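You operate a simulated robot arm through the tools that you are given. There is no shell and no other tool. Be economical: measure what you need, move in short steps, check, and stop when the job is done.

You run a simulated robot arm. Do the job below in one go: nothing can be reset, and whatever is moved stays where it is left.

JOB
Take the box of tray liners and leave it on the green border tile. Take the test plug with the smallest size on its label from the paste table and put it on the clear end of the pipe bench. Put the warning sign on the paste table away on the corner end of the plywood table. Take the brown peg on the middle of the plywood table and put it away on the front of the trestle bench. Fetch the cup hinge and set it on the window sill. Put the green cup in the sink. Do these in any order. Set down upright: box of tray liners, warning sign, cup hinge, green cup.

It is judged by the outcome, as a careful person would: the job done as asked, and still so three seconds after it is handed in. It fails if anything else is knocked over, pushed out of place, dropped, spilled or broken.

ROBOT AND FRAMES
A 6-joint arm with a two-finger gripper on a trunk, on a base that drives. Base frame: it is fixed to the floor where the robot stands at the start and does not move with it; the origin is under the middle of the robot, x ahead of it, y to its left, z up. Readings come in m, rad, newtons and seconds.
With the tool pointing down near the work surface it reaches from about 0.3 to 0.74 m from the robot's upright axis, wherever it stands. Its first joint turns from -2.897 to 2.897 rad. Places, roughly: box of tray liners [0.5, 0, 0.75]; brown peg (2x2x8 cm) [-3.2, -1.1, 0.8]; clear end of the pipe bench (24x42 cm) [0.32, 2.64, 0.8]; corner end of the plywood table [-4, -1.2, 0.8]; cup hinge (4x4x6 cm) [-3.3, -1.1, 0.8]; front of the trestle bench [-1.3, 1.2, 0.8]; green border tile (10x10x1 cm) [0.6, 0.3, 0.7]; green cup (8x8x13 cm) [-3.1, 4.2, 1]; sink [-1.6, 4.2, 0.7]; test plug [0.75, 0.25, 0.75]; warning sign [0.75, 1, 0.75]; window sill (25x98 cm) [-4.44, 1.42, 0.9]. Payload 1.57 kg.
Tool frame: the origin (TCP) lies between the finger pads and is the grasp point; the fingertips stand 0.021 m ahead of it; z points along the fingers, y is the line along which they close. Largest opening 0.07 m; the body of the gripper starts 0.05 m behind the TCP.
Orientation is told as [roll, pitch, yaw] about the base's x, y, z axes, in that order, counted from this pose: with the fingers straight down and closing along the base's y, the tool's x points along the base's -x, its y along +y and its z along -z.

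CONTROLS
- The arm moves only by the tool jog_arm. Its argument "commands" is one flat list of numbers, 7 for each row, row after row: the turn, a rotation vector about the tool's x, y, z in rad, then the shift along the tool's x, y, z in m, then the closure in counts, from 0 (fully open) to 255 (shut). In form: [ax, ay, az, dx, dy, dz, gripper, ax, ay, az, dx, dy, dz, gripper, ...]. A call has 1 to 10 rows; each row is the pose to reach, as a shift and turn from the pose commanded when the call began, along the tool's axes at that moment. Rows are played at 5 a second. More than 0.05 m and 0.15 rad between two rows, or a gripper value outside its range, and nothing of the call is played. Where a pose cannot be reached the arm comes as near as it can. A force on the tool above 40 N (or 10 N above the force at the start of the call, whichever is more), or a blocked arm, ends the call early, and 0.2 s more pass. The fingers move at their own pace and stop on an object; they squeeze with about 30 N. The grip force told is the motor's: it shows also when the fingers shut on nothing. Time passes only in rows, and 0.2 s behind the last, so rows that repeat a pose let the fingers close. It gives the time, the measured TCP pose, the force on the tool (base axes), the opening and the grip force at its end, in the units of the frame above (readings bear some noise), with the torque about the TCP (base axes, N m) and any sound that the robot's microphone picked up.
- Cameras (640 x 400 px; columns grow to the right, rows downward): "scene" is now at [0.0237, 0.1623, 1.4864]; the picture's right is [0.20, -0.98, 0.00], its down [-0.75, -0.16, -0.65] and it looks along [0.63, 0.13, -0.76] (base axes); focal length 288 px, centre (320, 200). "wrist" rides on the gripper at [0.079, 0.004, -0.081] in the tool frame; the picture's right is [-0.05, 1.00, 0.00], its down [-0.67, -0.03, -0.74] and it looks along [-0.74, -0.04, 0.67] (tool axes); focal length 256 px, centre (320, 200).
- grab_frame(camera): a new picture of that camera. The clock stands still meanwhile.
- steer(legs): drives the robot by 1 to 6 legs, each [ahead, left, turn to the left] in m, m and rad, along the robot's own axes; the way and the turn of a leg run together, so that a leg with both is an arc; at most 1.5 m and 3.142 rad a leg. The arm and the cameras ride along, it lands a little off, and it stops where it bumps. It gives what a move gives.
- pan_tilt(pan, tilt): turns the head with the scene camera to pan (to the left, within 2.705 rad either way) and tilt (down, from -0.506 to 1.204), counted from straight ahead of the robot. It gives what a move gives.
- probe_pixels(camera, pixels): for up to 12 pixels [column, row] of the newest picture of that camera ("zoom" is the newest enlarged one), the place [x, y, z] in the base frame of the surface seen there, good to about 0.002 m, but the place of the scene camera against the robot may be out by one fixed shift of up to 0.018 m in any direction. The clock stands still meanwhile.
- inspect(camera, box): a new picture of the part [left, top, right, bottom] of that camera's present view, enlarged. The clock stands still meanwhile.
- finish_job(): hands the job in; it is judged then, once.

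Work in short steps. Measure before you move; look again where a grasp or a placing could have gone wrong, and mend it. You have 124 turns and 114 pictures in all, those below and enlarged ones among them. Open the gripper and draw the arm clear of the work before you hand the job in, unless the task says otherwise; then end with one line.

The tools are called after "Request:" as name(argument=value, ...) on one line, values as JSON. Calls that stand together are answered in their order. jog_arm: Moves the arm, as the interface text tells. Its arguments: {"type":"object","properties":{"commands":{"type":"array","items":{"type":"number"}}},"required":["commands"]} The other tools are called the same way: steer (legs) drives the base; pan_tilt (pan, tilt) turns the head that bears the scene camera; grab_frame (camera) takes a picture; probe_pixels (camera, pixels) gives the place of the surface under pixels of a picture; inspect (camera, box) takes an enlarged picture of a part of a camera's view; finish_job () hands the job in.

At the start:

```text
time: 0.0
eef_pos: [0.3096, 0.2808, 1.0207]
tcp_rot: [0.0, -0.001, -0.001]
ft_force: [0.2, 0.1, -0.1]
torque: [0.01, 0.0, 0.0]
gripper_width: 0.07
grasp_force: 0.1
robot x, y, heading: [0.0022, -0.0004, 0.001]
head pan, tilt: [0.204, 0.869]
```

scene: 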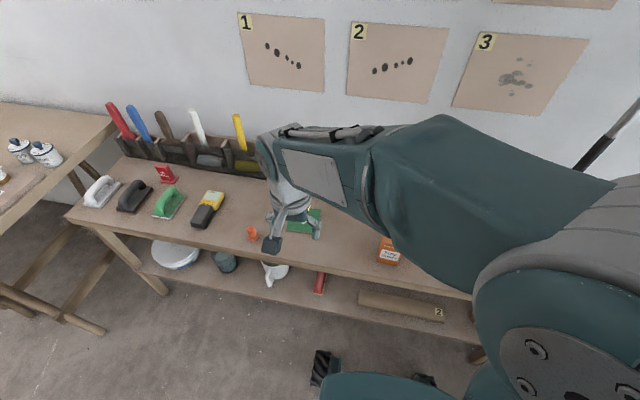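
wrist: 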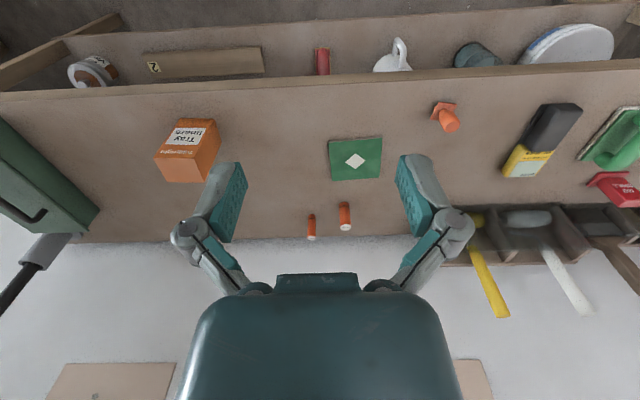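

The wrist picture shows the box (185,150), tile (355,158), two test plugs (312,228),(345,215), orange cone-ish thing (447,118), red sign (615,190). I probe these and zoom in on the plugs.

Request:
probe_pixels(camera="wrist", pixels=[[168, 170], [220, 135], [185, 150], [355, 158], [330, 145], [380, 175], [312, 222], [345, 212], [447, 118], [615, 190], [205, 165], [355, 200]])

Request:
inspect(camera="wrist", box=[270, 90, 480, 250])

Request:
inspect(camera="wrist", box=[130, 90, 270, 200])

```text
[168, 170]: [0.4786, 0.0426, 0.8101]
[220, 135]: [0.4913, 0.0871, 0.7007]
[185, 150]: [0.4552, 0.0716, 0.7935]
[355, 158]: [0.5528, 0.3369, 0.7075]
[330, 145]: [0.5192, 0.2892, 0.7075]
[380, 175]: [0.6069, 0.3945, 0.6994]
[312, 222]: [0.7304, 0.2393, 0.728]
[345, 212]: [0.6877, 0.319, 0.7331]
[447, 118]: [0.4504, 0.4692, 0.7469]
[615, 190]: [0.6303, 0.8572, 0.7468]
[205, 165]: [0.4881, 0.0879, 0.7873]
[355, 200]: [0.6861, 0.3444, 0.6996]
```

```text
2.50 times, centred on (375, 170) of wrist
```

zoom: 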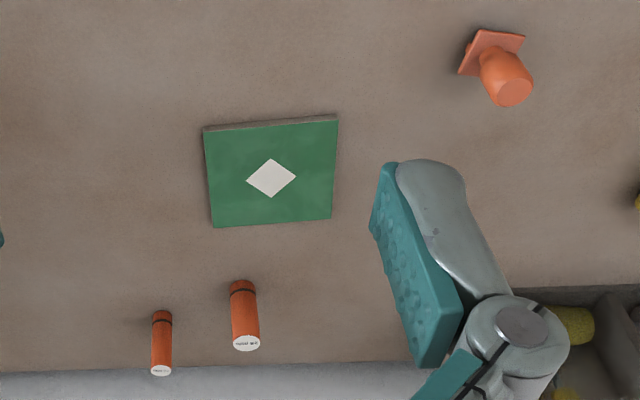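

```text
3.64 times, centred on (200, 145) of wrist
```

zoom: 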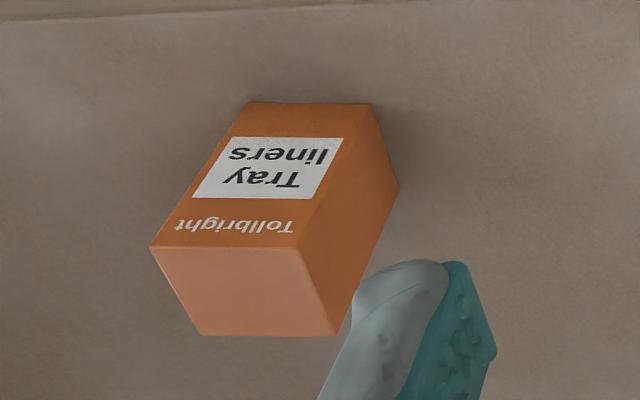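

Box top face corners are visible in the zoom at (150,248),(297,248),(343,335),(200,335). Probe just inside to get dimensions and yaw.

Request:
probe_pixels(camera="zoom", pixels=[[155, 251], [294, 251], [337, 332], [203, 332], [245, 292], [252, 106], [370, 106], [397, 186]])

Request:
probe_pixels(camera="wrist", pixels=[[339, 142], [379, 140], [378, 175], [334, 178], [311, 238], [312, 214], [344, 227], [344, 205], [320, 225], [436, 150]])

```text
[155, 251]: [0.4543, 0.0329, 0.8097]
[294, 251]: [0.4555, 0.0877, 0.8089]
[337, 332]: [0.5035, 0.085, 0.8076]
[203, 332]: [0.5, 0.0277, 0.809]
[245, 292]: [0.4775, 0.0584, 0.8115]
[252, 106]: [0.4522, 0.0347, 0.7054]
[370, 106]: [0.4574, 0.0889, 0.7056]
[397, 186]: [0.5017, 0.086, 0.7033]
```

```text
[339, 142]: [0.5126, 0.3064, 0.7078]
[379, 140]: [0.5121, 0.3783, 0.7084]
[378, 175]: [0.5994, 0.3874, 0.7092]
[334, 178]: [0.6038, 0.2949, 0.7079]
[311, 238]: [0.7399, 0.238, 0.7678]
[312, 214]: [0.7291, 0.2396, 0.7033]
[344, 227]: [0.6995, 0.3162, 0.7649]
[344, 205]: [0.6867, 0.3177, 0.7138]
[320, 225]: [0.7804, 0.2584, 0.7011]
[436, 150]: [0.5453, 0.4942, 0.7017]
```

Box ≈ 5.8 (y) × 5.0 (x) × 11 cm, centre (0.478, 0.058), top 0.81, yaw about −0.04. I move the open gripper above it.

Request:
jog_arm(commands=[0, 0, 0.006, -0.024, -0.0319, 0.02, 0, 0, 0, 0.012, -0.048, -0.0638, 0.04, 0, 0, 0, 0.018, -0.072, -0.0957, 0.06, 0, 0, 0, 0.024, -0.096, -0.1276, 0.08, 0, 0, 0, 0.03, -0.12, -0.1595, 0.1, 0, 0, 0, 0.036, -0.144, -0.1914, 0.12, 0, 0, 0, 0.04, -0.168, -0.223, 0.14, 0, 0, 0, 0.04, -0.168, -0.223, 0.14, 0])

Request:
grab_frame(camera="wrist")

```text
time: 1.8
eef_pos: [0.4741, 0.0569, 0.8818]
tcp_rot: [0.0, 0.001, -0.04]
ft_force: [0.2, -0.1, 0.3]
torque: [-0.03, -0.03, -0.01]
gripper_width: 0.0699
grasp_force: 0.0
robot x, y, heading: [0.0022, 0.0005, -0.004]
head pan, tilt: [0.204, 0.869]
```

```text
109 pictures are left
```

wrist: 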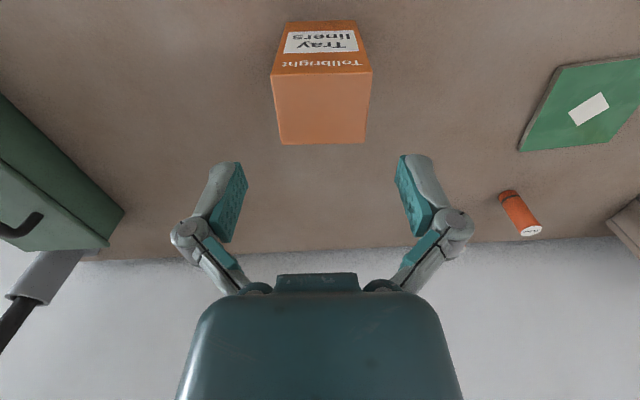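

The box sits centred between the fingers (270–373 px vs fingers 248–396). I re-probe its top face corners.

Request:
probe_pixels(camera="wrist", pixels=[[273, 76], [369, 76], [362, 142], [281, 142], [321, 108], [530, 231], [510, 195], [508, 215]])

Request:
inspect(camera="wrist", box=[480, 170, 560, 250])

```text
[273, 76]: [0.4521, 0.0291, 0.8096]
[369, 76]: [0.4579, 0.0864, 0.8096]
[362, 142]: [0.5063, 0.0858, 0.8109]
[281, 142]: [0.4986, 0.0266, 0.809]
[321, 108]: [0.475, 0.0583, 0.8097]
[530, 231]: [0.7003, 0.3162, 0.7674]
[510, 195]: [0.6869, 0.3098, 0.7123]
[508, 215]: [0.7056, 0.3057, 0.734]
```

```text
5.00 times, centred on (520, 210) of wrist
```

zoom: 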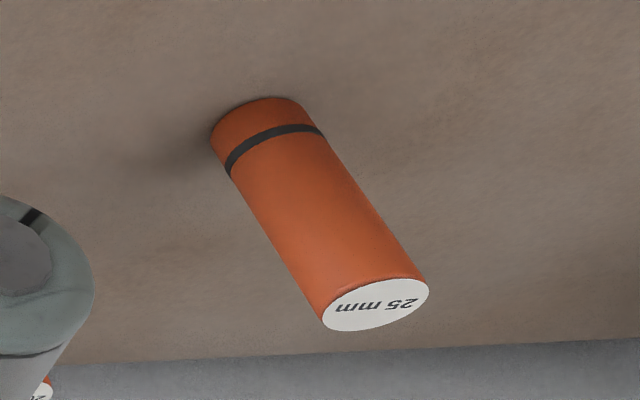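

25 mm on this plug. Box centre (0.479,0.057), yaw about −0.07; now descend to z 0.785 and close.

Request:
jog_arm(commands=[0, 0, 0.03, -0.005, 0, 0.035, 0, 0, 0, 0.03, -0.005, 0, 0.07, 0, 0, 0, 0.03, -0.005, 0, 0.097, 0, 0, 0, 0.03, -0.005, 0, 0.097, 0, 0, 0, 0.03, -0.005, 0, 0.097, 255, 0, 0, 0.03, -0.005, 0, 0.097, 255, 0, 0, 0.03, -0.005, 0, 0.097, 255])

```text
time: 3.4
eef_pos: [0.4801, 0.0572, 0.7854]
tcp_rot: [0.0, -0.001, -0.069]
ft_force: [-0.2, -0.4, 15.2]
torque: [0.08, 0.01, 0.02]
gripper_width: 0.0593
grasp_force: 29.6
robot x, y, heading: [0.0004, 0.0032, 0.003]
head pan, tilt: [0.204, 0.869]
```

Gripped at 59 mm. Lift and carry toward the tile centre (0.558, 0.340), unwinding the yaw.

Request:
jog_arm(commands=[0, 0, 0, 0, 0, -0.045, 255, 0, 0, 0, 0, 0, -0.085, 255, 0, 0, -0.01, -0.0083, 0.0413, -0.085, 255, 0, 0, -0.02, -0.0166, 0.0826, -0.085, 255, 0, 0, -0.03, -0.0249, 0.1239, -0.085, 255, 0, 0, -0.04, -0.0332, 0.1651, -0.085, 255, 0, 0, -0.05, -0.0415, 0.2064, -0.085, 255, 0, 0, -0.06, -0.0498, 0.2477, -0.085, 255, 0, 0, -0.07, -0.058, 0.289, -0.085, 255, 0, 0, -0.07, -0.058, 0.289, -0.085, 255])

Request:
grab_frame(camera="wrist")

```text
time: 5.6
eef_pos: [0.5617, 0.3425, 0.8719]
tcp_rot: [-0.001, 0.002, 0.0]
ft_force: [0.2, -0.6, -1.1]
torque: [0.05, 0.01, 0.01]
gripper_width: 0.0595
grasp_force: 29.9
robot x, y, heading: [0.0001, 0.0004, -0.0]
head pan, tilt: [0.204, 0.869]
```

```text
107 pictures are left
```

wrist: 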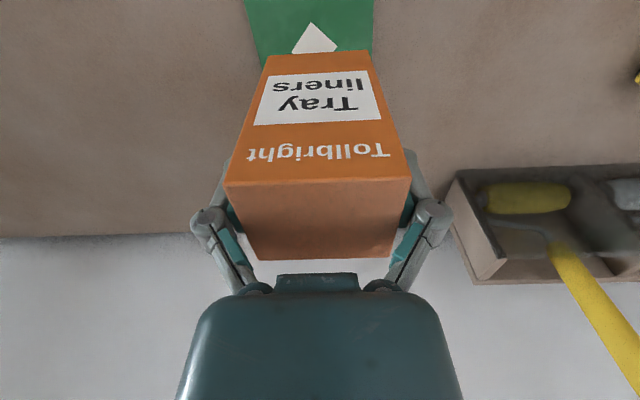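

Box held level above tile; I check tile edges to verify lateral centring.

Request:
probe_pixels(camera="wrist", pixels=[[250, 10], [371, 10], [258, 50], [370, 45], [318, 35], [318, 58], [237, 185], [400, 180]])

```text
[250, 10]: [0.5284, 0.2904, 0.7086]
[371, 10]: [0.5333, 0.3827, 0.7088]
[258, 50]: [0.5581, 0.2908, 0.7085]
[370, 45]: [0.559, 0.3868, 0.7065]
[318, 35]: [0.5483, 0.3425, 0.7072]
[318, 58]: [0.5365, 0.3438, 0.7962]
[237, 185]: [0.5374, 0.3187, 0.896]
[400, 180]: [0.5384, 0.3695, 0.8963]
```

Centre offset is ~3 mm; lower to z≈0.794 with that correction.

Request:
jog_arm(commands=[0, 0, 0, 0.004, -0.003, 0.03, 255, 0, 0, 0, 0.004, -0.003, 0.06, 255, 0, 0, 0, 0.004, -0.003, 0.073, 255, 0, 0, 0, 0.004, -0.003, 0.078, 255, 0, 0, 0, 0.004, -0.003, 0.078, 255])

```text
time: 6.8
eef_pos: [0.5586, 0.3388, 0.7932]
tcp_rot: [0.002, 0.0, 0.0]
ft_force: [-4.5, 0.4, 14.3]
torque: [-0.12, 0.25, -0.02]
gripper_width: 0.0595
grasp_force: 29.9
robot x, y, heading: [-0.0025, 0.001, -0.005]
head pan, tilt: [0.204, 0.869]
```

Contact felt (14 N up). Open and rise.

Request:
jog_arm(commands=[0, 0, 0, 0, 0, -0.001, 0, 0, 0, 0, 0, 0, -0.001, 0, 0, 0, 0, 0, 0, -0.04, 0, 0, 0, 0, 0, 0, -0.08, 0, 0, 0, 0, 0.03, 0, -0.12, 0, 0, 0, 0, 0.07, 0, -0.15, 0, 0, 0, 0, 0.07, 0, -0.15, 0])

Request:
grab_frame(camera="wrist")

```text
time: 8.4
eef_pos: [0.489, 0.3371, 0.9428]
tcp_rot: [0.001, 0.001, 0.0]
ft_force: [0.9, 0.2, -0.6]
torque: [0.01, 0.0, 0.0]
gripper_width: 0.07
grasp_force: 0.1
robot x, y, heading: [0.0034, -0.0031, 0.004]
head pan, tilt: [0.204, 0.869]
```

```text
106 pictures are left
```

wrist: 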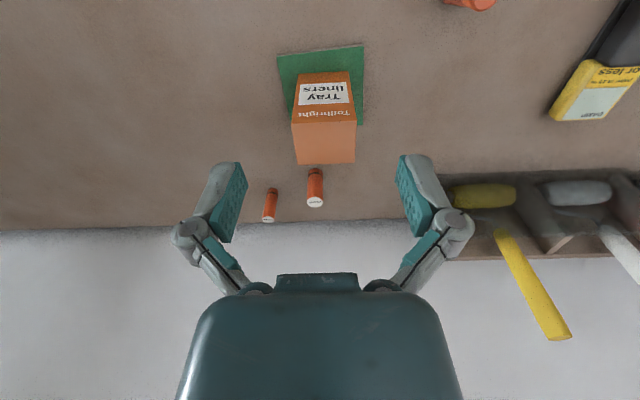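

Box is standing on the tile. Read the other plug's label and see whether the orange object at top is also a plug.

Request:
inspect(camera="wrist", box=[250, 150, 340, 230])

Request:
inspect(camera="scene", box=[80, 150, 300, 290])

Request:
probe_pixels(camera="wrist", pixels=[[267, 219], [270, 205], [274, 191], [315, 202], [325, 130], [290, 60]])

```text
5.00 times, centred on (295, 190) of wrist
```

zoom: 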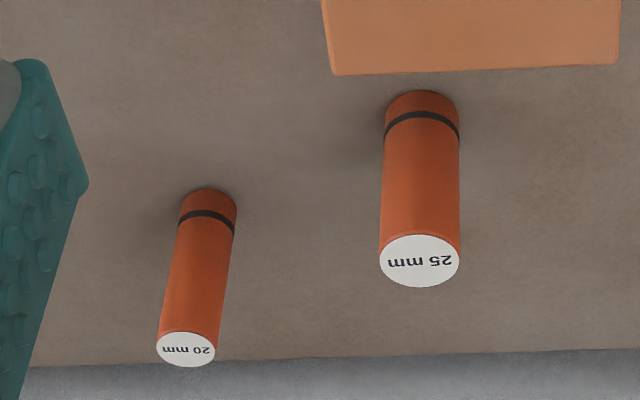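

```text
2.86 times, centred on (190, 220) of scene
```

zoom: 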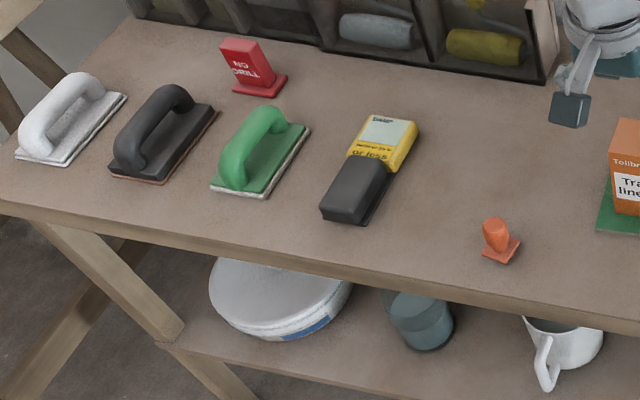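

```text
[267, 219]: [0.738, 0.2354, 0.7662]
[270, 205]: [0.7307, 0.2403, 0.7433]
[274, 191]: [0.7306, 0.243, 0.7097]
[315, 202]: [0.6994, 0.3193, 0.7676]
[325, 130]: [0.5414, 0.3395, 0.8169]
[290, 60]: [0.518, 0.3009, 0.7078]
```

The 20 mm plug (axis ≈ (0.738,0.237), top 0.767) is the smallest; it's 0.775 m away, beyond reach, so I drive 0.09 m ahead.

Request:
steer(legs=[[0.09, 0, 0]])

Request:
grab_frame(camera="wrist")

```text
time: 9.5
eef_pos: [0.5785, 0.3359, 0.9442]
tcp_rot: [0.0, -0.001, 0.0]
ft_force: [0.1, -0.6, -0.3]
torque: [0.02, 0.0, -0.03]
gripper_width: 0.0699
grasp_force: 0.0
robot x, y, heading: [0.0882, 0.0029, -0.002]
head pan, tilt: [0.204, 0.869]
```

```text
103 pictures are left
```

wrist: 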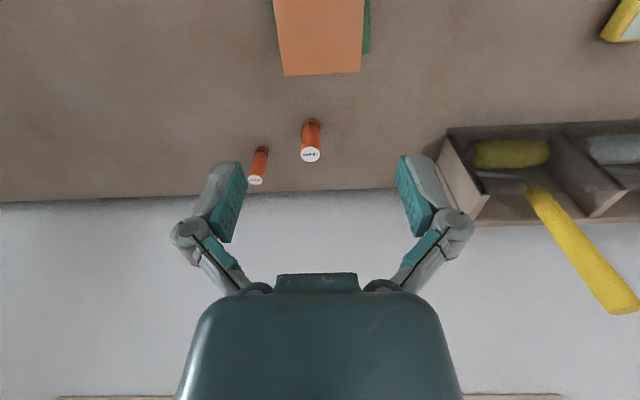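

Probe plug top, wall and clearances.

Request:
probe_pixels(camera="wrist", pixels=[[255, 181], [263, 150], [310, 155], [320, 210], [280, 189]])

```text
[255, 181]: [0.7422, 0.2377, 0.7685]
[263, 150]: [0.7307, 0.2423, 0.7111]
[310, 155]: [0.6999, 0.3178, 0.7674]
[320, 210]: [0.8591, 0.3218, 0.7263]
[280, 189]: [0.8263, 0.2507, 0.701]
```

Go above the plug (z 0.86).

Request:
jog_arm(commands=[0, 0, 0, -0.0323, -0.0194, 0.016, 0, 0, 0, 0, -0.0646, -0.0388, 0.032, 0, 0, 0, 0, -0.0969, -0.0582, 0.048, 0, 0, 0, 0, -0.1292, -0.0776, 0.064, 0, 0, 0, 0, -0.1615, -0.097, 0.084, 0, 0, 0, 0, -0.1615, -0.097, 0.084, 0])

Request:
grab_frame(camera="wrist")

```text
time: 10.9
eef_pos: [0.7366, 0.2374, 0.86]
tcp_rot: [0.002, 0.0, -0.002]
ft_force: [0.6, -0.1, 0.5]
torque: [0.02, 0.01, -0.01]
gripper_width: 0.0699
grasp_force: 0.0
robot x, y, heading: [0.0931, 0.0003, -0.004]
head pan, tilt: [0.204, 0.869]
```

```text
102 pictures are left
```

wrist: 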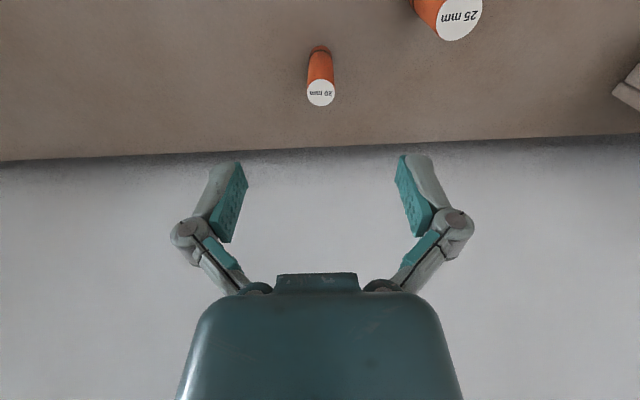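

Plug centred at column 320. Descend to z≈0.745 and close.

Request:
jog_arm(commands=[0, 0, 0, -0.003, 0, 0.04, 0, 0, 0, 0, -0.003, 0, 0.08, 0, 0, 0, 0, -0.003, 0, 0.115, 0, 0, 0, 0, -0.003, 0, 0.115, 0, 0, 0, 0, -0.003, 0, 0.115, 255, 0, 0, 0, -0.003, 0, 0.115, 255, 0, 0, 0, -0.003, 0, 0.115, 255])

```text
time: 12.5
eef_pos: [0.7446, 0.2374, 0.7468]
tcp_rot: [0.001, -0.003, -0.001]
ft_force: [-1.4, 0.7, 16.8]
torque: [0.04, 0.1, -0.01]
gripper_width: 0.0184
grasp_force: 30.1
robot x, y, heading: [0.0917, -0.0008, -0.007]
head pan, tilt: [0.204, 0.869]
```

Gripped at 18.4 mm. Lift straight up, then retract towards the robot.

Request:
jog_arm(commands=[0, 0, 0, 0, 0, -0.04, 255, 0, 0, 0, 0, 0, -0.085, 255, 0, 0, 0, 0, 0, -0.13, 255, 0, 0, 0, 0, 0, -0.175, 255, 0, 0, 0, 0, 0, -0.22, 255, 0, 0, 0, 0.045, 0, -0.24, 255, 0, 0, 0, 0.09, 0, -0.25, 255, 0, 0, 0, 0.135, 0, -0.25, 255, 0, 0, 0, 0.18, 0, -0.25, 255, 0, 0, 0, 0.225, 0, -0.25, 255])

Request:
pan_tilt(pan=1.5, tilt=0.5)

Request:
grab_frame(camera="scene")

Request:
grab_frame(camera="wrist")

```text
time: 14.7
eef_pos: [0.5176, 0.2393, 0.9949]
tcp_rot: [0.0, 0.002, -0.002]
ft_force: [0.8, 0.2, -0.8]
torque: [0.01, -0.02, 0.04]
gripper_width: 0.0185
grasp_force: 30.0
robot x, y, heading: [0.0898, 0.0005, -0.007]
head pan, tilt: [0.204, 0.869]
```

```text
time: 16.2
eef_pos: [0.5184, 0.2402, 0.9942]
tcp_rot: [0.002, 0.001, 0.0]
ft_force: [0.2, 0.2, -0.5]
torque: [0.0, 0.04, 0.01]
gripper_width: 0.0183
grasp_force: 30.1
robot x, y, heading: [0.0863, -0.0009, -0.0]
head pan, tilt: [1.499, 0.499]
```

```text
101 pictures are left
```

scene: 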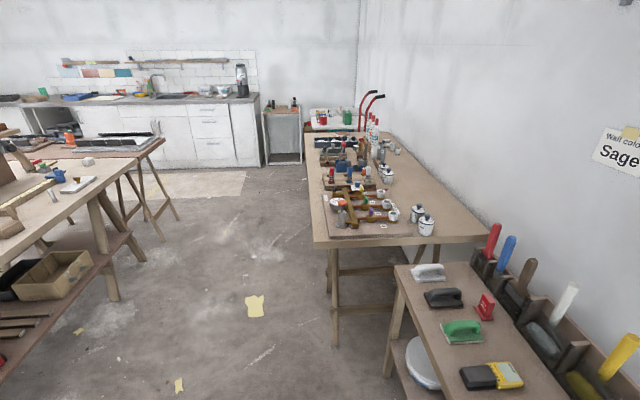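

```text
100 pictures are left
```

wrist: 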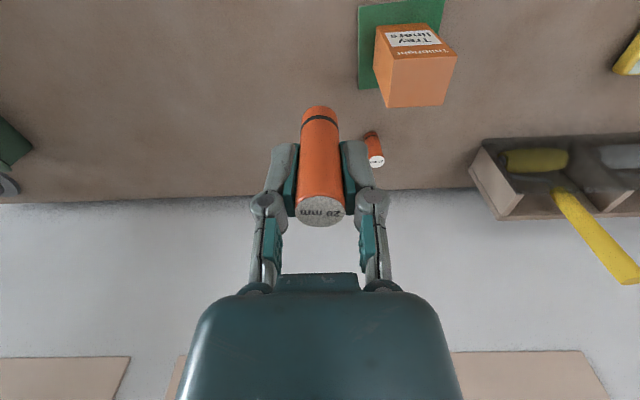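

Plug is held upright. The long bench ahead should be the pipe bench; probe its surface and the floor path.

Request:
probe_pixels(camera="scene", pixels=[[315, 238], [485, 238], [315, 140], [395, 140], [330, 150], [250, 250], [426, 225], [70, 165], [160, 150], [135, 175], [200, 95], [350, 160]])

Request:
inspect(camera="scene", box=[290, 80, 500, 260])

Request:
inspect(camera="scene", box=[0, 50, 270, 220])

```text
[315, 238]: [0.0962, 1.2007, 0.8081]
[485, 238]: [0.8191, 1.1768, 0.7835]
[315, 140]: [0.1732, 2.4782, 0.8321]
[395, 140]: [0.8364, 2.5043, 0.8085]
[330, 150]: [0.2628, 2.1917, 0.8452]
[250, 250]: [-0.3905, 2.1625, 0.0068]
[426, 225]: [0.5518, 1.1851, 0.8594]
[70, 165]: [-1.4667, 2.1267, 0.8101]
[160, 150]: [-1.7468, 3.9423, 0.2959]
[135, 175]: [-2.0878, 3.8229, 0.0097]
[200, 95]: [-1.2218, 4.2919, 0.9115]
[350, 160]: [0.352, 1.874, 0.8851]
```

```text
2.22 times, centred on (395, 170) of scene
```

zoom: 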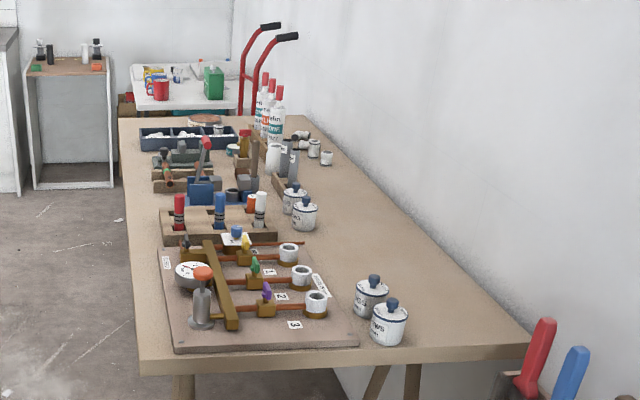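

```text
2.35 times, centred on (135, 135) of scene
```

zoom: 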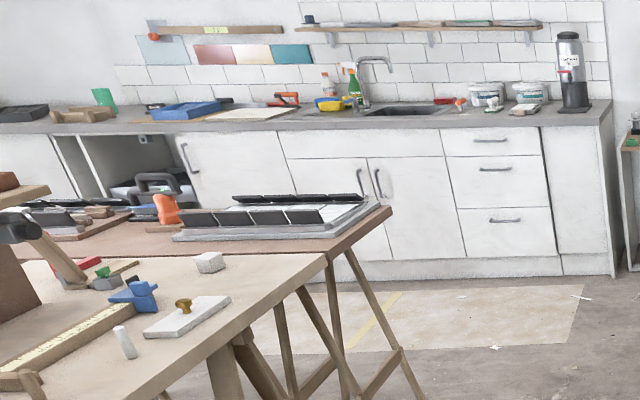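

The pipe bench spans x≈0.1–0.85, y≈1.2–2.9 at z≈0.80; the aisle at x≈−0.4 is clear. Back off, then strafe left up the aisle.

Request:
steer(legs=[[-0.5, 0, 0], [0, 1.3, 0], [0, 1.25, 0]])

Request:
pan_tilt(pan=0.0, tilt=0.7)

Request:
grab_frame(camera="scene")

Request:
grab_frame(camera="wrist")

```text
time: 20.3
eef_pos: [0.019, 0.2996, 0.9987]
tcp_rot: [0.018, 0.0, -0.016]
ft_force: [-0.1, -0.5, -0.1]
torque: [0.04, 0.04, -0.01]
gripper_width: 0.0186
grasp_force: 29.6
robot x, y, heading: [-0.4096, 0.0787, -0.012]
head pan, tilt: [1.499, 0.499]
stopped in leg 2: the robot was blocked; the commanded pose is now the measured one
```

```text
time: 21.9
eef_pos: [0.0191, 0.3083, 0.9977]
tcp_rot: [0.01, -0.002, -0.015]
ft_force: [-0.9, 0.0, -0.8]
torque: [-0.01, 0.0, 0.01]
gripper_width: 0.0185
grasp_force: 30.2
robot x, y, heading: [-0.4139, 0.0813, -0.009]
head pan, tilt: [0.0, 0.7]
```

```text
97 pictures are left
```

scene: 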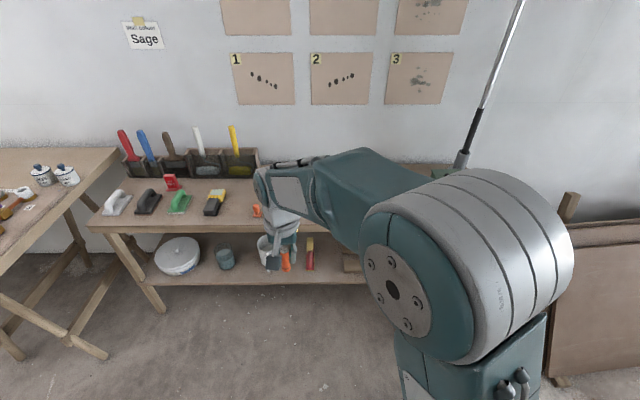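

```text
96 pictures are left
```

wrist: 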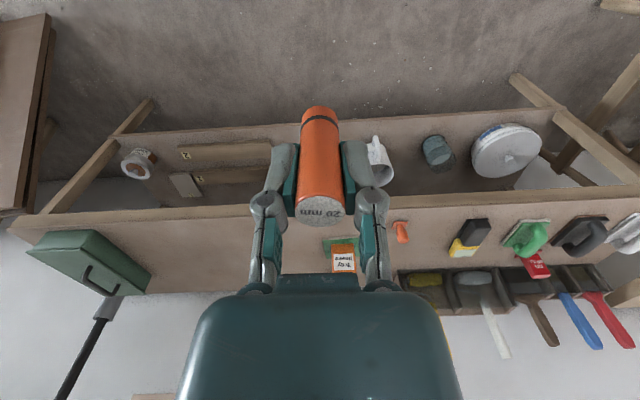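

Blocked on the left near (−0.41,0.08). Look left and downward for the obstacle.

Request:
pan_tilt(pan=1.9, tilt=0.75)

Request:
grab_frame(camera="scene")

```text
time: 23.8
eef_pos: [0.0195, 0.3104, 0.9972]
tcp_rot: [0.009, 0.001, -0.014]
ft_force: [0.0, -0.4, -0.1]
torque: [0.0, -0.01, 0.03]
gripper_width: 0.0186
grasp_force: 29.8
robot x, y, heading: [-0.4148, 0.0817, -0.014]
head pan, tilt: [1.901, 0.75]
```

```text
95 pictures are left
```

scene: 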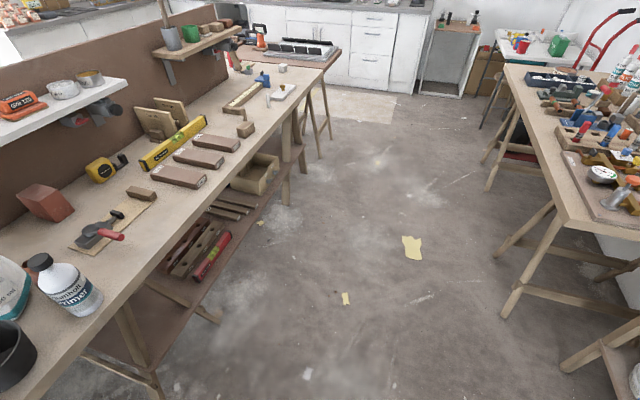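

Request:
probe_pixels(camera="scene", pixels=[[30, 395], [215, 315], [295, 125], [322, 70], [300, 195], [505, 310], [560, 225], [90, 355], [160, 395], [250, 300], [320, 155], [270, 70]])

```text
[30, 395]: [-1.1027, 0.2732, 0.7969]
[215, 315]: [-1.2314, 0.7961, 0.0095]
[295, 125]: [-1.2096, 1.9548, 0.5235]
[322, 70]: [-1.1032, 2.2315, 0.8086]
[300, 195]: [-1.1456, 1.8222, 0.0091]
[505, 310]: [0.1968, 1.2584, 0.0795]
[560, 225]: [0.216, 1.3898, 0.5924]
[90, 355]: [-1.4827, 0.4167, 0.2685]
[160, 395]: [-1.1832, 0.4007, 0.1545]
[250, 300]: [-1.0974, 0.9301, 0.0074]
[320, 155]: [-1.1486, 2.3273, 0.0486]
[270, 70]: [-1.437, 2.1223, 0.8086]
```

No obvious obstacle; look steeply down at left beside the robot.

Request:
pan_tilt(pan=1.57, tilt=1.2)

Request:
grab_frame(camera="scene")

```text
time: 24.7
eef_pos: [0.0181, 0.3107, 0.9977]
tcp_rot: [0.01, 0.002, -0.014]
ft_force: [-0.2, -0.1, 0.7]
torque: [-0.01, 0.05, 0.0]
gripper_width: 0.0185
grasp_force: 30.0
robot x, y, heading: [-0.408, 0.0823, -0.011]
head pan, tilt: [1.571, 1.201]
```

```text
94 pictures are left
```

scene: 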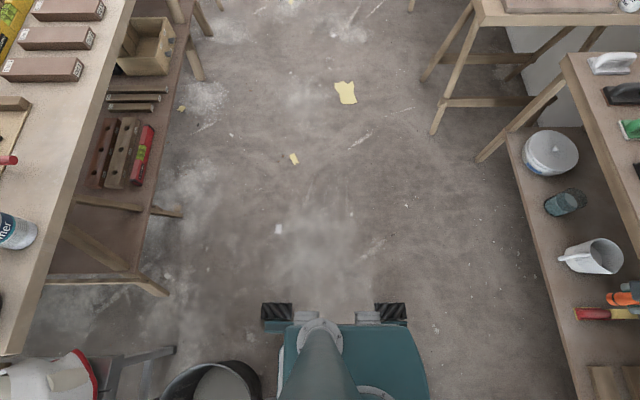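

A bucket sits right behind-left of the robot at (215,380). Probe it and the robot's feet.

Request:
probe_pixels(camera="scene", pixels=[[215, 368], [262, 372], [170, 385], [215, 390], [275, 318], [390, 315], [425, 390], [150, 290], [170, 350], [262, 330]])

Request:
pan_tilt(pan=2.4, tilt=1.1)

Request:
grab_frame(camera="scene")

```text
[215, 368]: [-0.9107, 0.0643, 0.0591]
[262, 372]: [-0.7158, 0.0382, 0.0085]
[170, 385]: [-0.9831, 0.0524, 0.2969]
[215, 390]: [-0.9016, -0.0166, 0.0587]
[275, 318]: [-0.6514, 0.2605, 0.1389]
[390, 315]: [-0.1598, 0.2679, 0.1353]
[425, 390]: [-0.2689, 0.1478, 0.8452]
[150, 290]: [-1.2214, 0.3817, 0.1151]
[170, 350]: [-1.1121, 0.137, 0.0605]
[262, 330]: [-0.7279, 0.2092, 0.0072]
```

```text
time: 25.9
eef_pos: [0.0193, 0.31, 0.9972]
tcp_rot: [0.009, -0.002, -0.013]
ft_force: [0.2, 0.5, -0.5]
torque: [0.02, 0.01, 0.01]
gripper_width: 0.0186
grasp_force: 30.0
robot x, y, heading: [-0.4129, 0.0839, -0.008]
head pan, tilt: [2.4, 1.1]
```

```text
93 pictures are left
```

scene: 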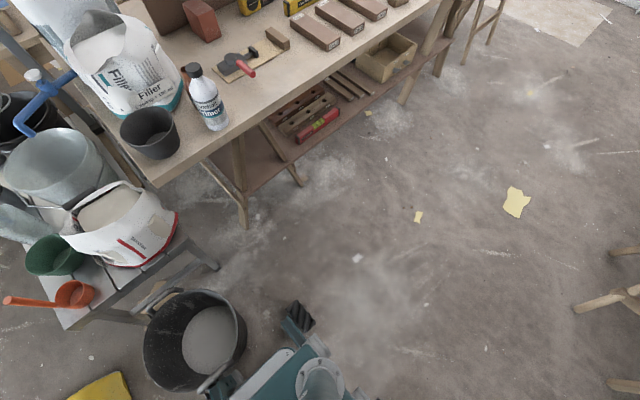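

The rear feet were touching the bucket's edge (bucket ≈ x −0.72…−1.0, y≈0). Move forward 0.1 first, strafe past, then back to x≈−0.42 and continue.

Request:
steer(legs=[[0.1, 0, 0], [0, 0.45, 0.01], [-0.12, 0, 0], [0, 1.0, 0]])

Request:
grab_frame(camera="scene")

```text
time: 34.9
eef_pos: [0.0018, 1.7642, 0.9979]
tcp_rot: [0.011, 0.001, 0.003]
ft_force: [0.1, -0.6, -0.7]
torque: [0.0, 0.0, 0.03]
gripper_width: 0.0187
grasp_force: 29.6
robot x, y, heading: [-0.4242, 1.5286, 0.008]
head pan, tilt: [2.4, 1.1]
```

```text
92 pictures are left
```

scene: 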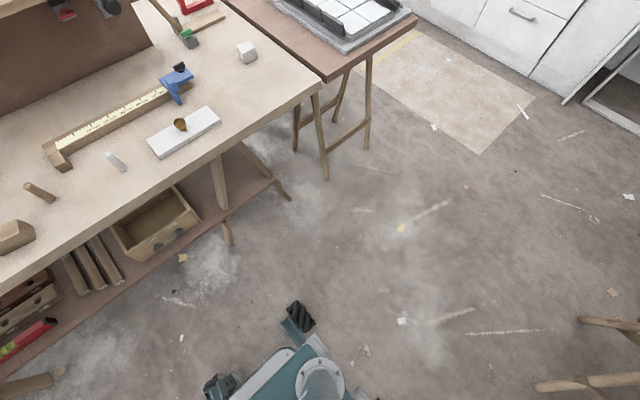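

Clear of the bucket. Continue left 1.05 m and look at the far end of the bench.

Request:
steer(legs=[[0, 1.05, 0]])

Request:
pan_tilt(pan=0.35, tilt=0.75)

Request:
grab_frame(camera="scene")

Request:
grab_frame(camera="wrist")

```text
time: 40.3
eef_pos: [0.0014, 2.8073, 0.999]
tcp_rot: [0.01, -0.001, -0.005]
ft_force: [-0.7, -0.5, -0.6]
torque: [-0.05, 0.0, 0.0]
gripper_width: 0.0184
grasp_force: 29.7
robot x, y, heading: [-0.4244, 2.5765, -0.003]
head pan, tilt: [2.4, 1.1]
```

```text
time: 42.3
eef_pos: [0.0011, 2.8076, 0.9982]
tcp_rot: [0.011, 0.0, -0.003]
ft_force: [0.4, 0.6, -1.1]
torque: [0.0, 0.02, 0.04]
gripper_width: 0.0186
grasp_force: 30.0
robot x, y, heading: [-0.4279, 2.5778, -0.005]
head pan, tilt: [0.351, 0.75]
```

```text
91 pictures are left
```

scene: 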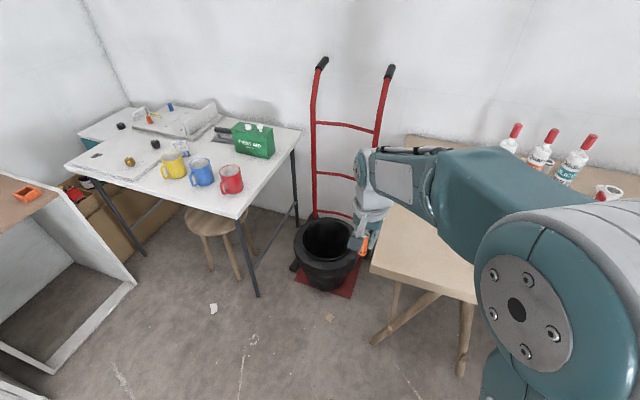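

```text
90 pictures are left
```

wrist: 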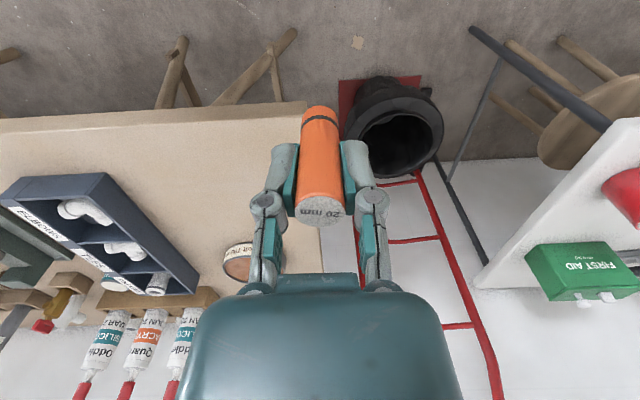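

The clear end is visible in the wrist picture between tray (75–195) and the bench's end at column ~303. Probe it.

Request:
probe_pixels(camera="wrist", pixels=[[300, 108], [150, 122], [75, 180], [195, 288], [225, 180], [200, 150], [240, 245], [270, 140], [160, 200], [230, 215], [328, 310]])

```text
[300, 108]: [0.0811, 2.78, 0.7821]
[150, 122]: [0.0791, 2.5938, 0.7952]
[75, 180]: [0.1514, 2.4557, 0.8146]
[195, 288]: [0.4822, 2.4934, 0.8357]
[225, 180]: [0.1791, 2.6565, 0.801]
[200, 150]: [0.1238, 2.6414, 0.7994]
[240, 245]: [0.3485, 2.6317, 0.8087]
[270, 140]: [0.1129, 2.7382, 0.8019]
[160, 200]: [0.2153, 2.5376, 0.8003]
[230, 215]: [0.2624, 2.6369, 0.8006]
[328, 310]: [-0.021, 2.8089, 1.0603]
```

Target (0.23, 2.66) on bare bench, z 0.80. Move above it.

Request:
jog_arm(commands=[0, 0, 0, -0.038, -0.0246, 0.016, 255, 0, 0, 0, -0.076, -0.0492, 0.032, 255, 0, 0, 0, -0.114, -0.0738, 0.048, 255, 0, 0, 0, -0.152, -0.0984, 0.064, 255, 0, 0, 0, -0.19, -0.123, 0.08, 255, 0, 0, 0, -0.229, -0.1475, 0.1, 255, 0.01, 0, 0, -0.229, -0.1475, 0.12, 255, 0.01, 0, 0, -0.229, -0.1475, 0.12, 255])

Request:
grab_frame(camera="wrist")

```text
refused: row 6 steps farther than a row can; nothing moved
```

```text
89 pictures are left
```

wrist: 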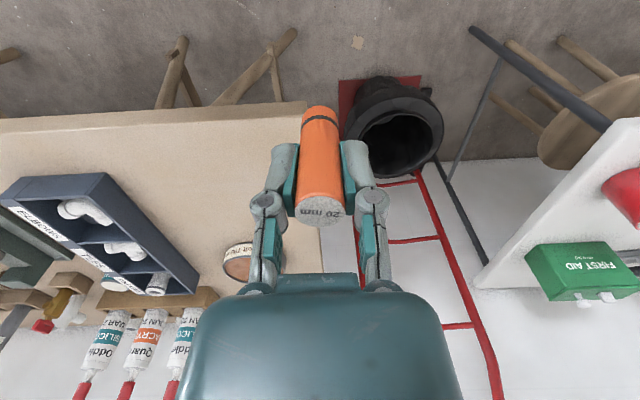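

A row was slightly too long; resend with smaller steps.

Request:
jog_arm(commands=[0, 0, 0, -0.038, -0.0246, 0.016, 255, 0, 0, 0, -0.076, -0.0492, 0.032, 255, 0, 0, 0, -0.114, -0.0738, 0.048, 255, 0, 0, 0, -0.152, -0.0984, 0.064, 255, 0, 0, 0, -0.19, -0.123, 0.08, 255, 0, 0, 0, -0.228, -0.147, 0.096, 255, -0.01, 0, 0, -0.229, -0.1475, 0.12, 255, -0.01, 0, 0, -0.229, -0.1475, 0.12, 255])

Request:
grab_frame(camera="wrist")

```text
time: 44.1
eef_pos: [0.2319, 2.6573, 0.8781]
tcp_rot: [0.02, 0.0, -0.004]
ft_force: [-0.7, 0.7, 0.1]
torque: [-0.02, 0.0, 0.01]
gripper_width: 0.0185
grasp_force: 30.1
robot x, y, heading: [-0.4284, 2.5771, 0.001]
head pan, tilt: [0.351, 0.75]
```

```text
88 pictures are left
```

wrist: 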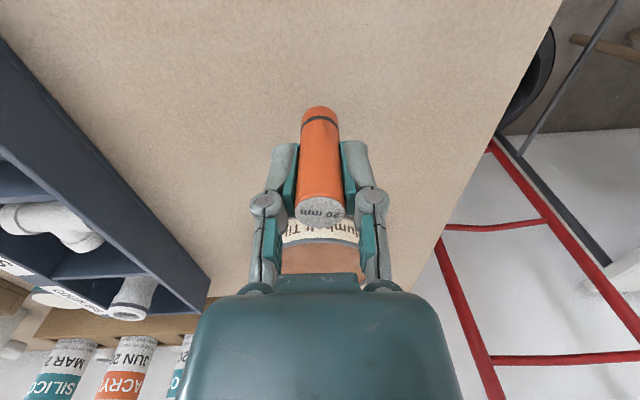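

Clear below; correct roll by +0.02 and lower to z≈0.848.

Request:
jog_arm(commands=[0.02, 0, 0, 0, 0, 0.015, 255, 0.02, 0, 0, 0, 0, 0.026, 255, 0.02, 0, 0, 0, 0, 0.0295, 255, 0.02, 0, 0, 0, 0, 0.0295, 255])

```text
time: 45.1
eef_pos: [0.2306, 2.6597, 0.8474]
tcp_rot: [-0.002, 0.0, -0.005]
ft_force: [0.3, 0.3, 0.6]
torque: [0.0, 0.03, 0.0]
gripper_width: 0.0183
grasp_force: 30.0
robot x, y, heading: [-0.4292, 2.5755, -0.003]
head pan, tilt: [0.351, 0.75]
```

No contact yet; lower another 2 mm in 1 mm steps.

Request:
jog_arm(commands=[0, 0, 0, 0, 0, 0.001, 255, 0, 0, 0, 0, 0, 0.002, 255, 0, 0, 0, 0, 0, 0.002, 255])

```text
time: 45.9
eef_pos: [0.2304, 2.6612, 0.8467]
tcp_rot: [-0.001, -0.002, -0.007]
ft_force: [-0.3, -1.7, 8.0]
torque: [-0.09, 0.02, -0.03]
gripper_width: 0.0186
grasp_force: 30.2
robot x, y, heading: [-0.4245, 2.5812, 0.001]
head pan, tilt: [0.351, 0.75]
```

Contact (8 N). Release gradually and rise straight up.

Request:
jog_arm(commands=[0, 0, 0, 0, 0, 0, 150, 0, 0, 0, 0, 0, 0, 60, 0, 0, 0, 0, 0, 0, 0, 0, 0, 0, 0, 0, -0.04, 0, 0, 0, 0, 0, 0, -0.09, 0, 0, 0, 0, 0, 0, -0.13, 0, 0, 0, 0, 0.045, 0, -0.15, 0, 0, 0, 0, 0.09, 0, -0.16, 0, 0, 0, 0, 0.13, 0, -0.16, 0])

Request:
grab_frame(camera="wrist")

```text
time: 47.9
eef_pos: [0.1005, 2.66, 1.003]
tcp_rot: [0.0, 0.0, -0.006]
ft_force: [-1.2, 1.4, -0.5]
torque: [0.01, 0.0, 0.0]
gripper_width: 0.0698
grasp_force: 0.0
robot x, y, heading: [-0.4315, 2.5789, -0.005]
head pan, tilt: [0.351, 0.75]
```

```text
87 pictures are left
```

wrist: 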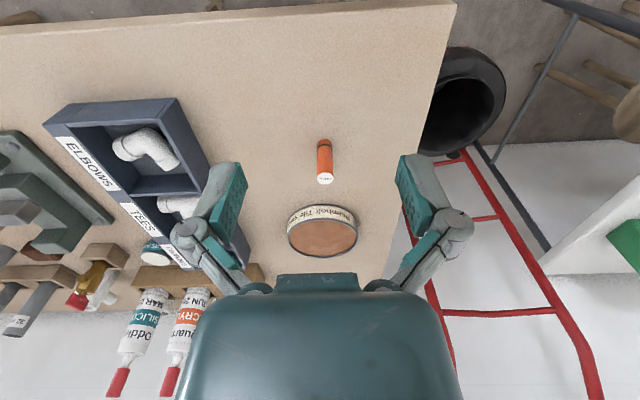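

Plug stands well. Next the green cup/sink area: retract the arm, back off slightly, turn left to face the kitchen counter, and look.

Request:
jog_arm(commands=[0, 0, 0, 0.04, 0, -0.02, 0, 0, 0, 0, 0.08, 0, -0.04, 0, 0, 0, 0, 0.12, -0.03, -0.06, 0, 0, 0, 0, 0.15, -0.06, -0.08, 0])

Request:
steer(legs=[[-0.08, 0, 0], [0, 0, 1.5708]])

Request:
pan_tilt(pan=0.7, tilt=0.35)

Request:
grab_frame(camera="scene")

```text
refused: row 3 steps farther than a row can; nothing moved
```

```text
time: 52.7
eef_pos: [-0.5782, 3.108, 1.0047]
tcp_rot: [0.001, -0.003, 1.546]
ft_force: [-0.5, -0.2, -0.7]
torque: [0.01, 0.01, 0.02]
gripper_width: 0.0698
grasp_force: 0.0
robot x, y, heading: [-0.5057, 2.5775, 1.548]
head pan, tilt: [0.351, 0.75]
```

```text
time: 53.6
eef_pos: [-0.5775, 3.1068, 1.0053]
tcp_rot: [0.0, 0.0, 1.546]
ft_force: [-0.4, 0.1, 0.8]
torque: [0.01, 0.02, -0.01]
gripper_width: 0.07
grasp_force: 0.1
robot x, y, heading: [-0.5038, 2.5806, 1.542]
head pan, tilt: [0.7, 0.351]
```

```text
86 pictures are left
```

scene: 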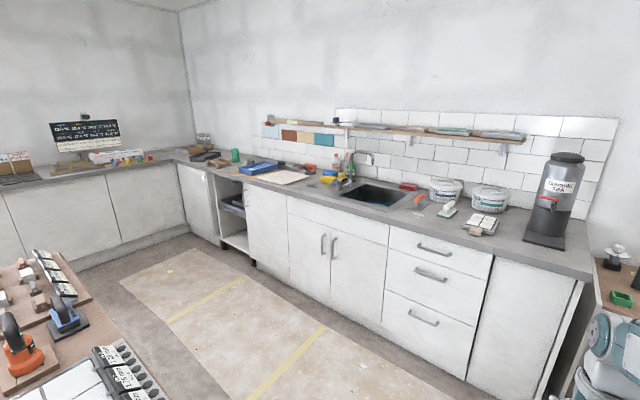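

Green cup at (235,155), sink at (375,195). Probe these, the counter front and the tile table.

Request:
probe_pixels(camera="scene", pixels=[[235, 155], [375, 195], [345, 190], [405, 205], [440, 243], [250, 187], [60, 262], [130, 345], [110, 235], [225, 275], [390, 330], [430, 195]])

Request:
inspect(camera="scene", box=[180, 120, 340, 220])

Request:
inspect(camera="scene", box=[300, 140, 460, 240])

```text
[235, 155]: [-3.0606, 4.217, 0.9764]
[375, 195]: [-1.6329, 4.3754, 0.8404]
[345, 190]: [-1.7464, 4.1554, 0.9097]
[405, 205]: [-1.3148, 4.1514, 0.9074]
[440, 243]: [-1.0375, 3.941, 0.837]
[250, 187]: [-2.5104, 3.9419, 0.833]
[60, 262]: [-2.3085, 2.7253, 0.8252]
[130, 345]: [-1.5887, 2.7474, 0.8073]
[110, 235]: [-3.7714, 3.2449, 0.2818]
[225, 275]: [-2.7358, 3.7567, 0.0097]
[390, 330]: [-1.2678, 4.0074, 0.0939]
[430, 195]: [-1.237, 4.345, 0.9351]
```

```text
4.00 times, centred on (260, 170) of scene
```

zoom: 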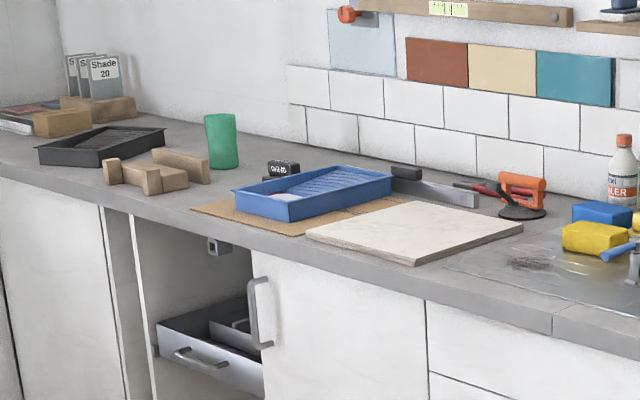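

```text
4.00 times, centred on (380, 190) of scene
```

zoom: 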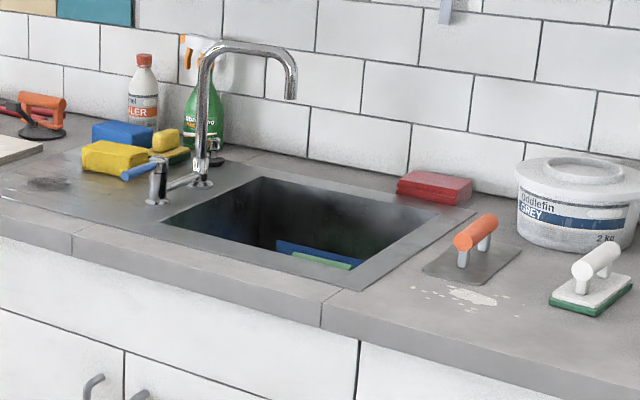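

Find the tile table's far edge for corridor width.

Request:
probe_pixels(camera="scene", pixels=[[90, 287], [95, 295], [150, 340], [60, 300], [35, 255], [165, 380], [205, 395], [15, 262]])

Request:
pan_tilt(pan=0.9, tilt=0.9)

Request:
grab_frame(camera="scene")

```text
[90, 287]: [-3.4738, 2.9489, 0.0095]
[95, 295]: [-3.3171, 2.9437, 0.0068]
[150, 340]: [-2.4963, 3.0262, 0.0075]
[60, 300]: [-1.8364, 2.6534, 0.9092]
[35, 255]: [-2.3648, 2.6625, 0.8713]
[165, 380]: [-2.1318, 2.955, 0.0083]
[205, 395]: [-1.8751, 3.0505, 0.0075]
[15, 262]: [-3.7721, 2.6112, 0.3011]
```

```text
time: 54.6
eef_pos: [-0.5772, 3.1078, 1.007]
tcp_rot: [0.001, -0.002, 1.544]
ft_force: [-0.4, -0.5, -0.4]
torque: [-0.01, -0.04, -0.05]
gripper_width: 0.0702
grasp_force: 0.1
robot x, y, heading: [-0.5013, 2.5768, 1.549]
head pan, tilt: [0.901, 0.901]
```

```text
83 pictures are left
```

scene: 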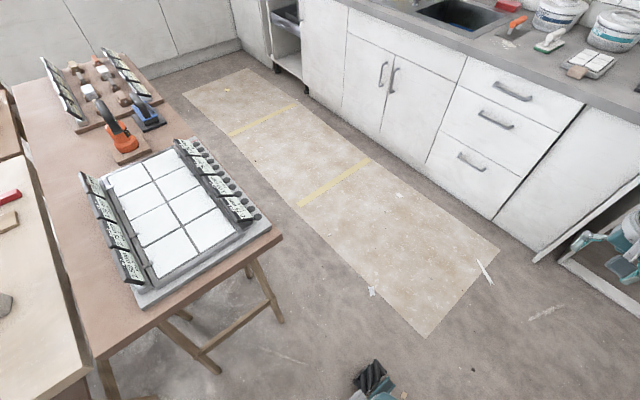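

Corridor y 2.8–3.94 is wide enough. Retract/raise the arm, then drive ahead to y≈3.42 and strafe left in parts.

Request:
jog_arm(commands=[0, 0, 0, 0.04, 0, -0.025, 0, 0, 0, 0, 0.08, 0, -0.05, 0, 0, 0, 0, 0.12, 0, -0.075, 0, 0, 0, 0, 0.16, 0, -0.1, 0, 0, 0, 0, 0.19, 0, -0.13, 0])

Request:
steer(legs=[[0.84, 0, 0.02], [0, 1.3, 0]])

Request:
pan_tilt(pan=0.3, tilt=0.8)

Request:
grab_frame(camera="scene")

```text
time: 55.8
eef_pos: [-0.5834, 2.9175, 1.1356]
tcp_rot: [0.001, -0.001, 1.546]
ft_force: [-0.3, 0.3, 0.3]
torque: [-0.01, 0.03, 0.01]
gripper_width: 0.0701
grasp_force: 0.0
robot x, y, heading: [-0.5053, 2.5785, 1.552]
head pan, tilt: [0.901, 0.901]
```

```text
time: 66.4
eef_pos: [-1.8915, 3.7475, 1.1357]
tcp_rot: [0.001, -0.001, 1.564]
ft_force: [-0.2, -0.1, 0.4]
torque: [0.01, -0.02, 0.01]
gripper_width: 0.0701
grasp_force: 0.2
robot x, y, heading: [-1.809, 3.4078, 1.567]
head pan, tilt: [0.901, 0.901]
```

```text
time: 67.4
eef_pos: [-1.8928, 3.7474, 1.1371]
tcp_rot: [0.0, -0.003, 1.567]
ft_force: [-0.5, 0.4, 0.2]
torque: [-0.02, -0.02, 0.0]
gripper_width: 0.0703
grasp_force: 0.0
robot x, y, heading: [-1.8041, 3.4105, 1.568]
head pan, tilt: [0.3, 0.799]
```

```text
82 pictures are left
```

scene: 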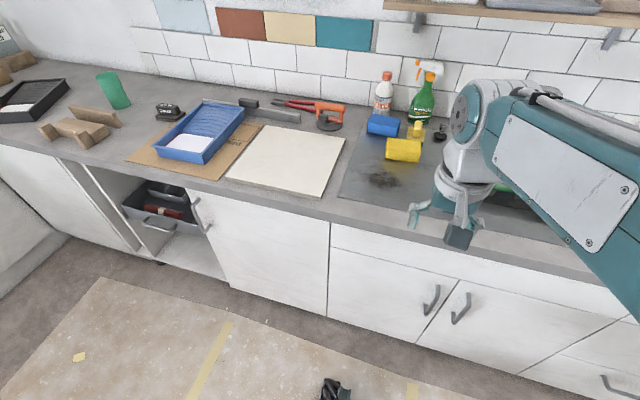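

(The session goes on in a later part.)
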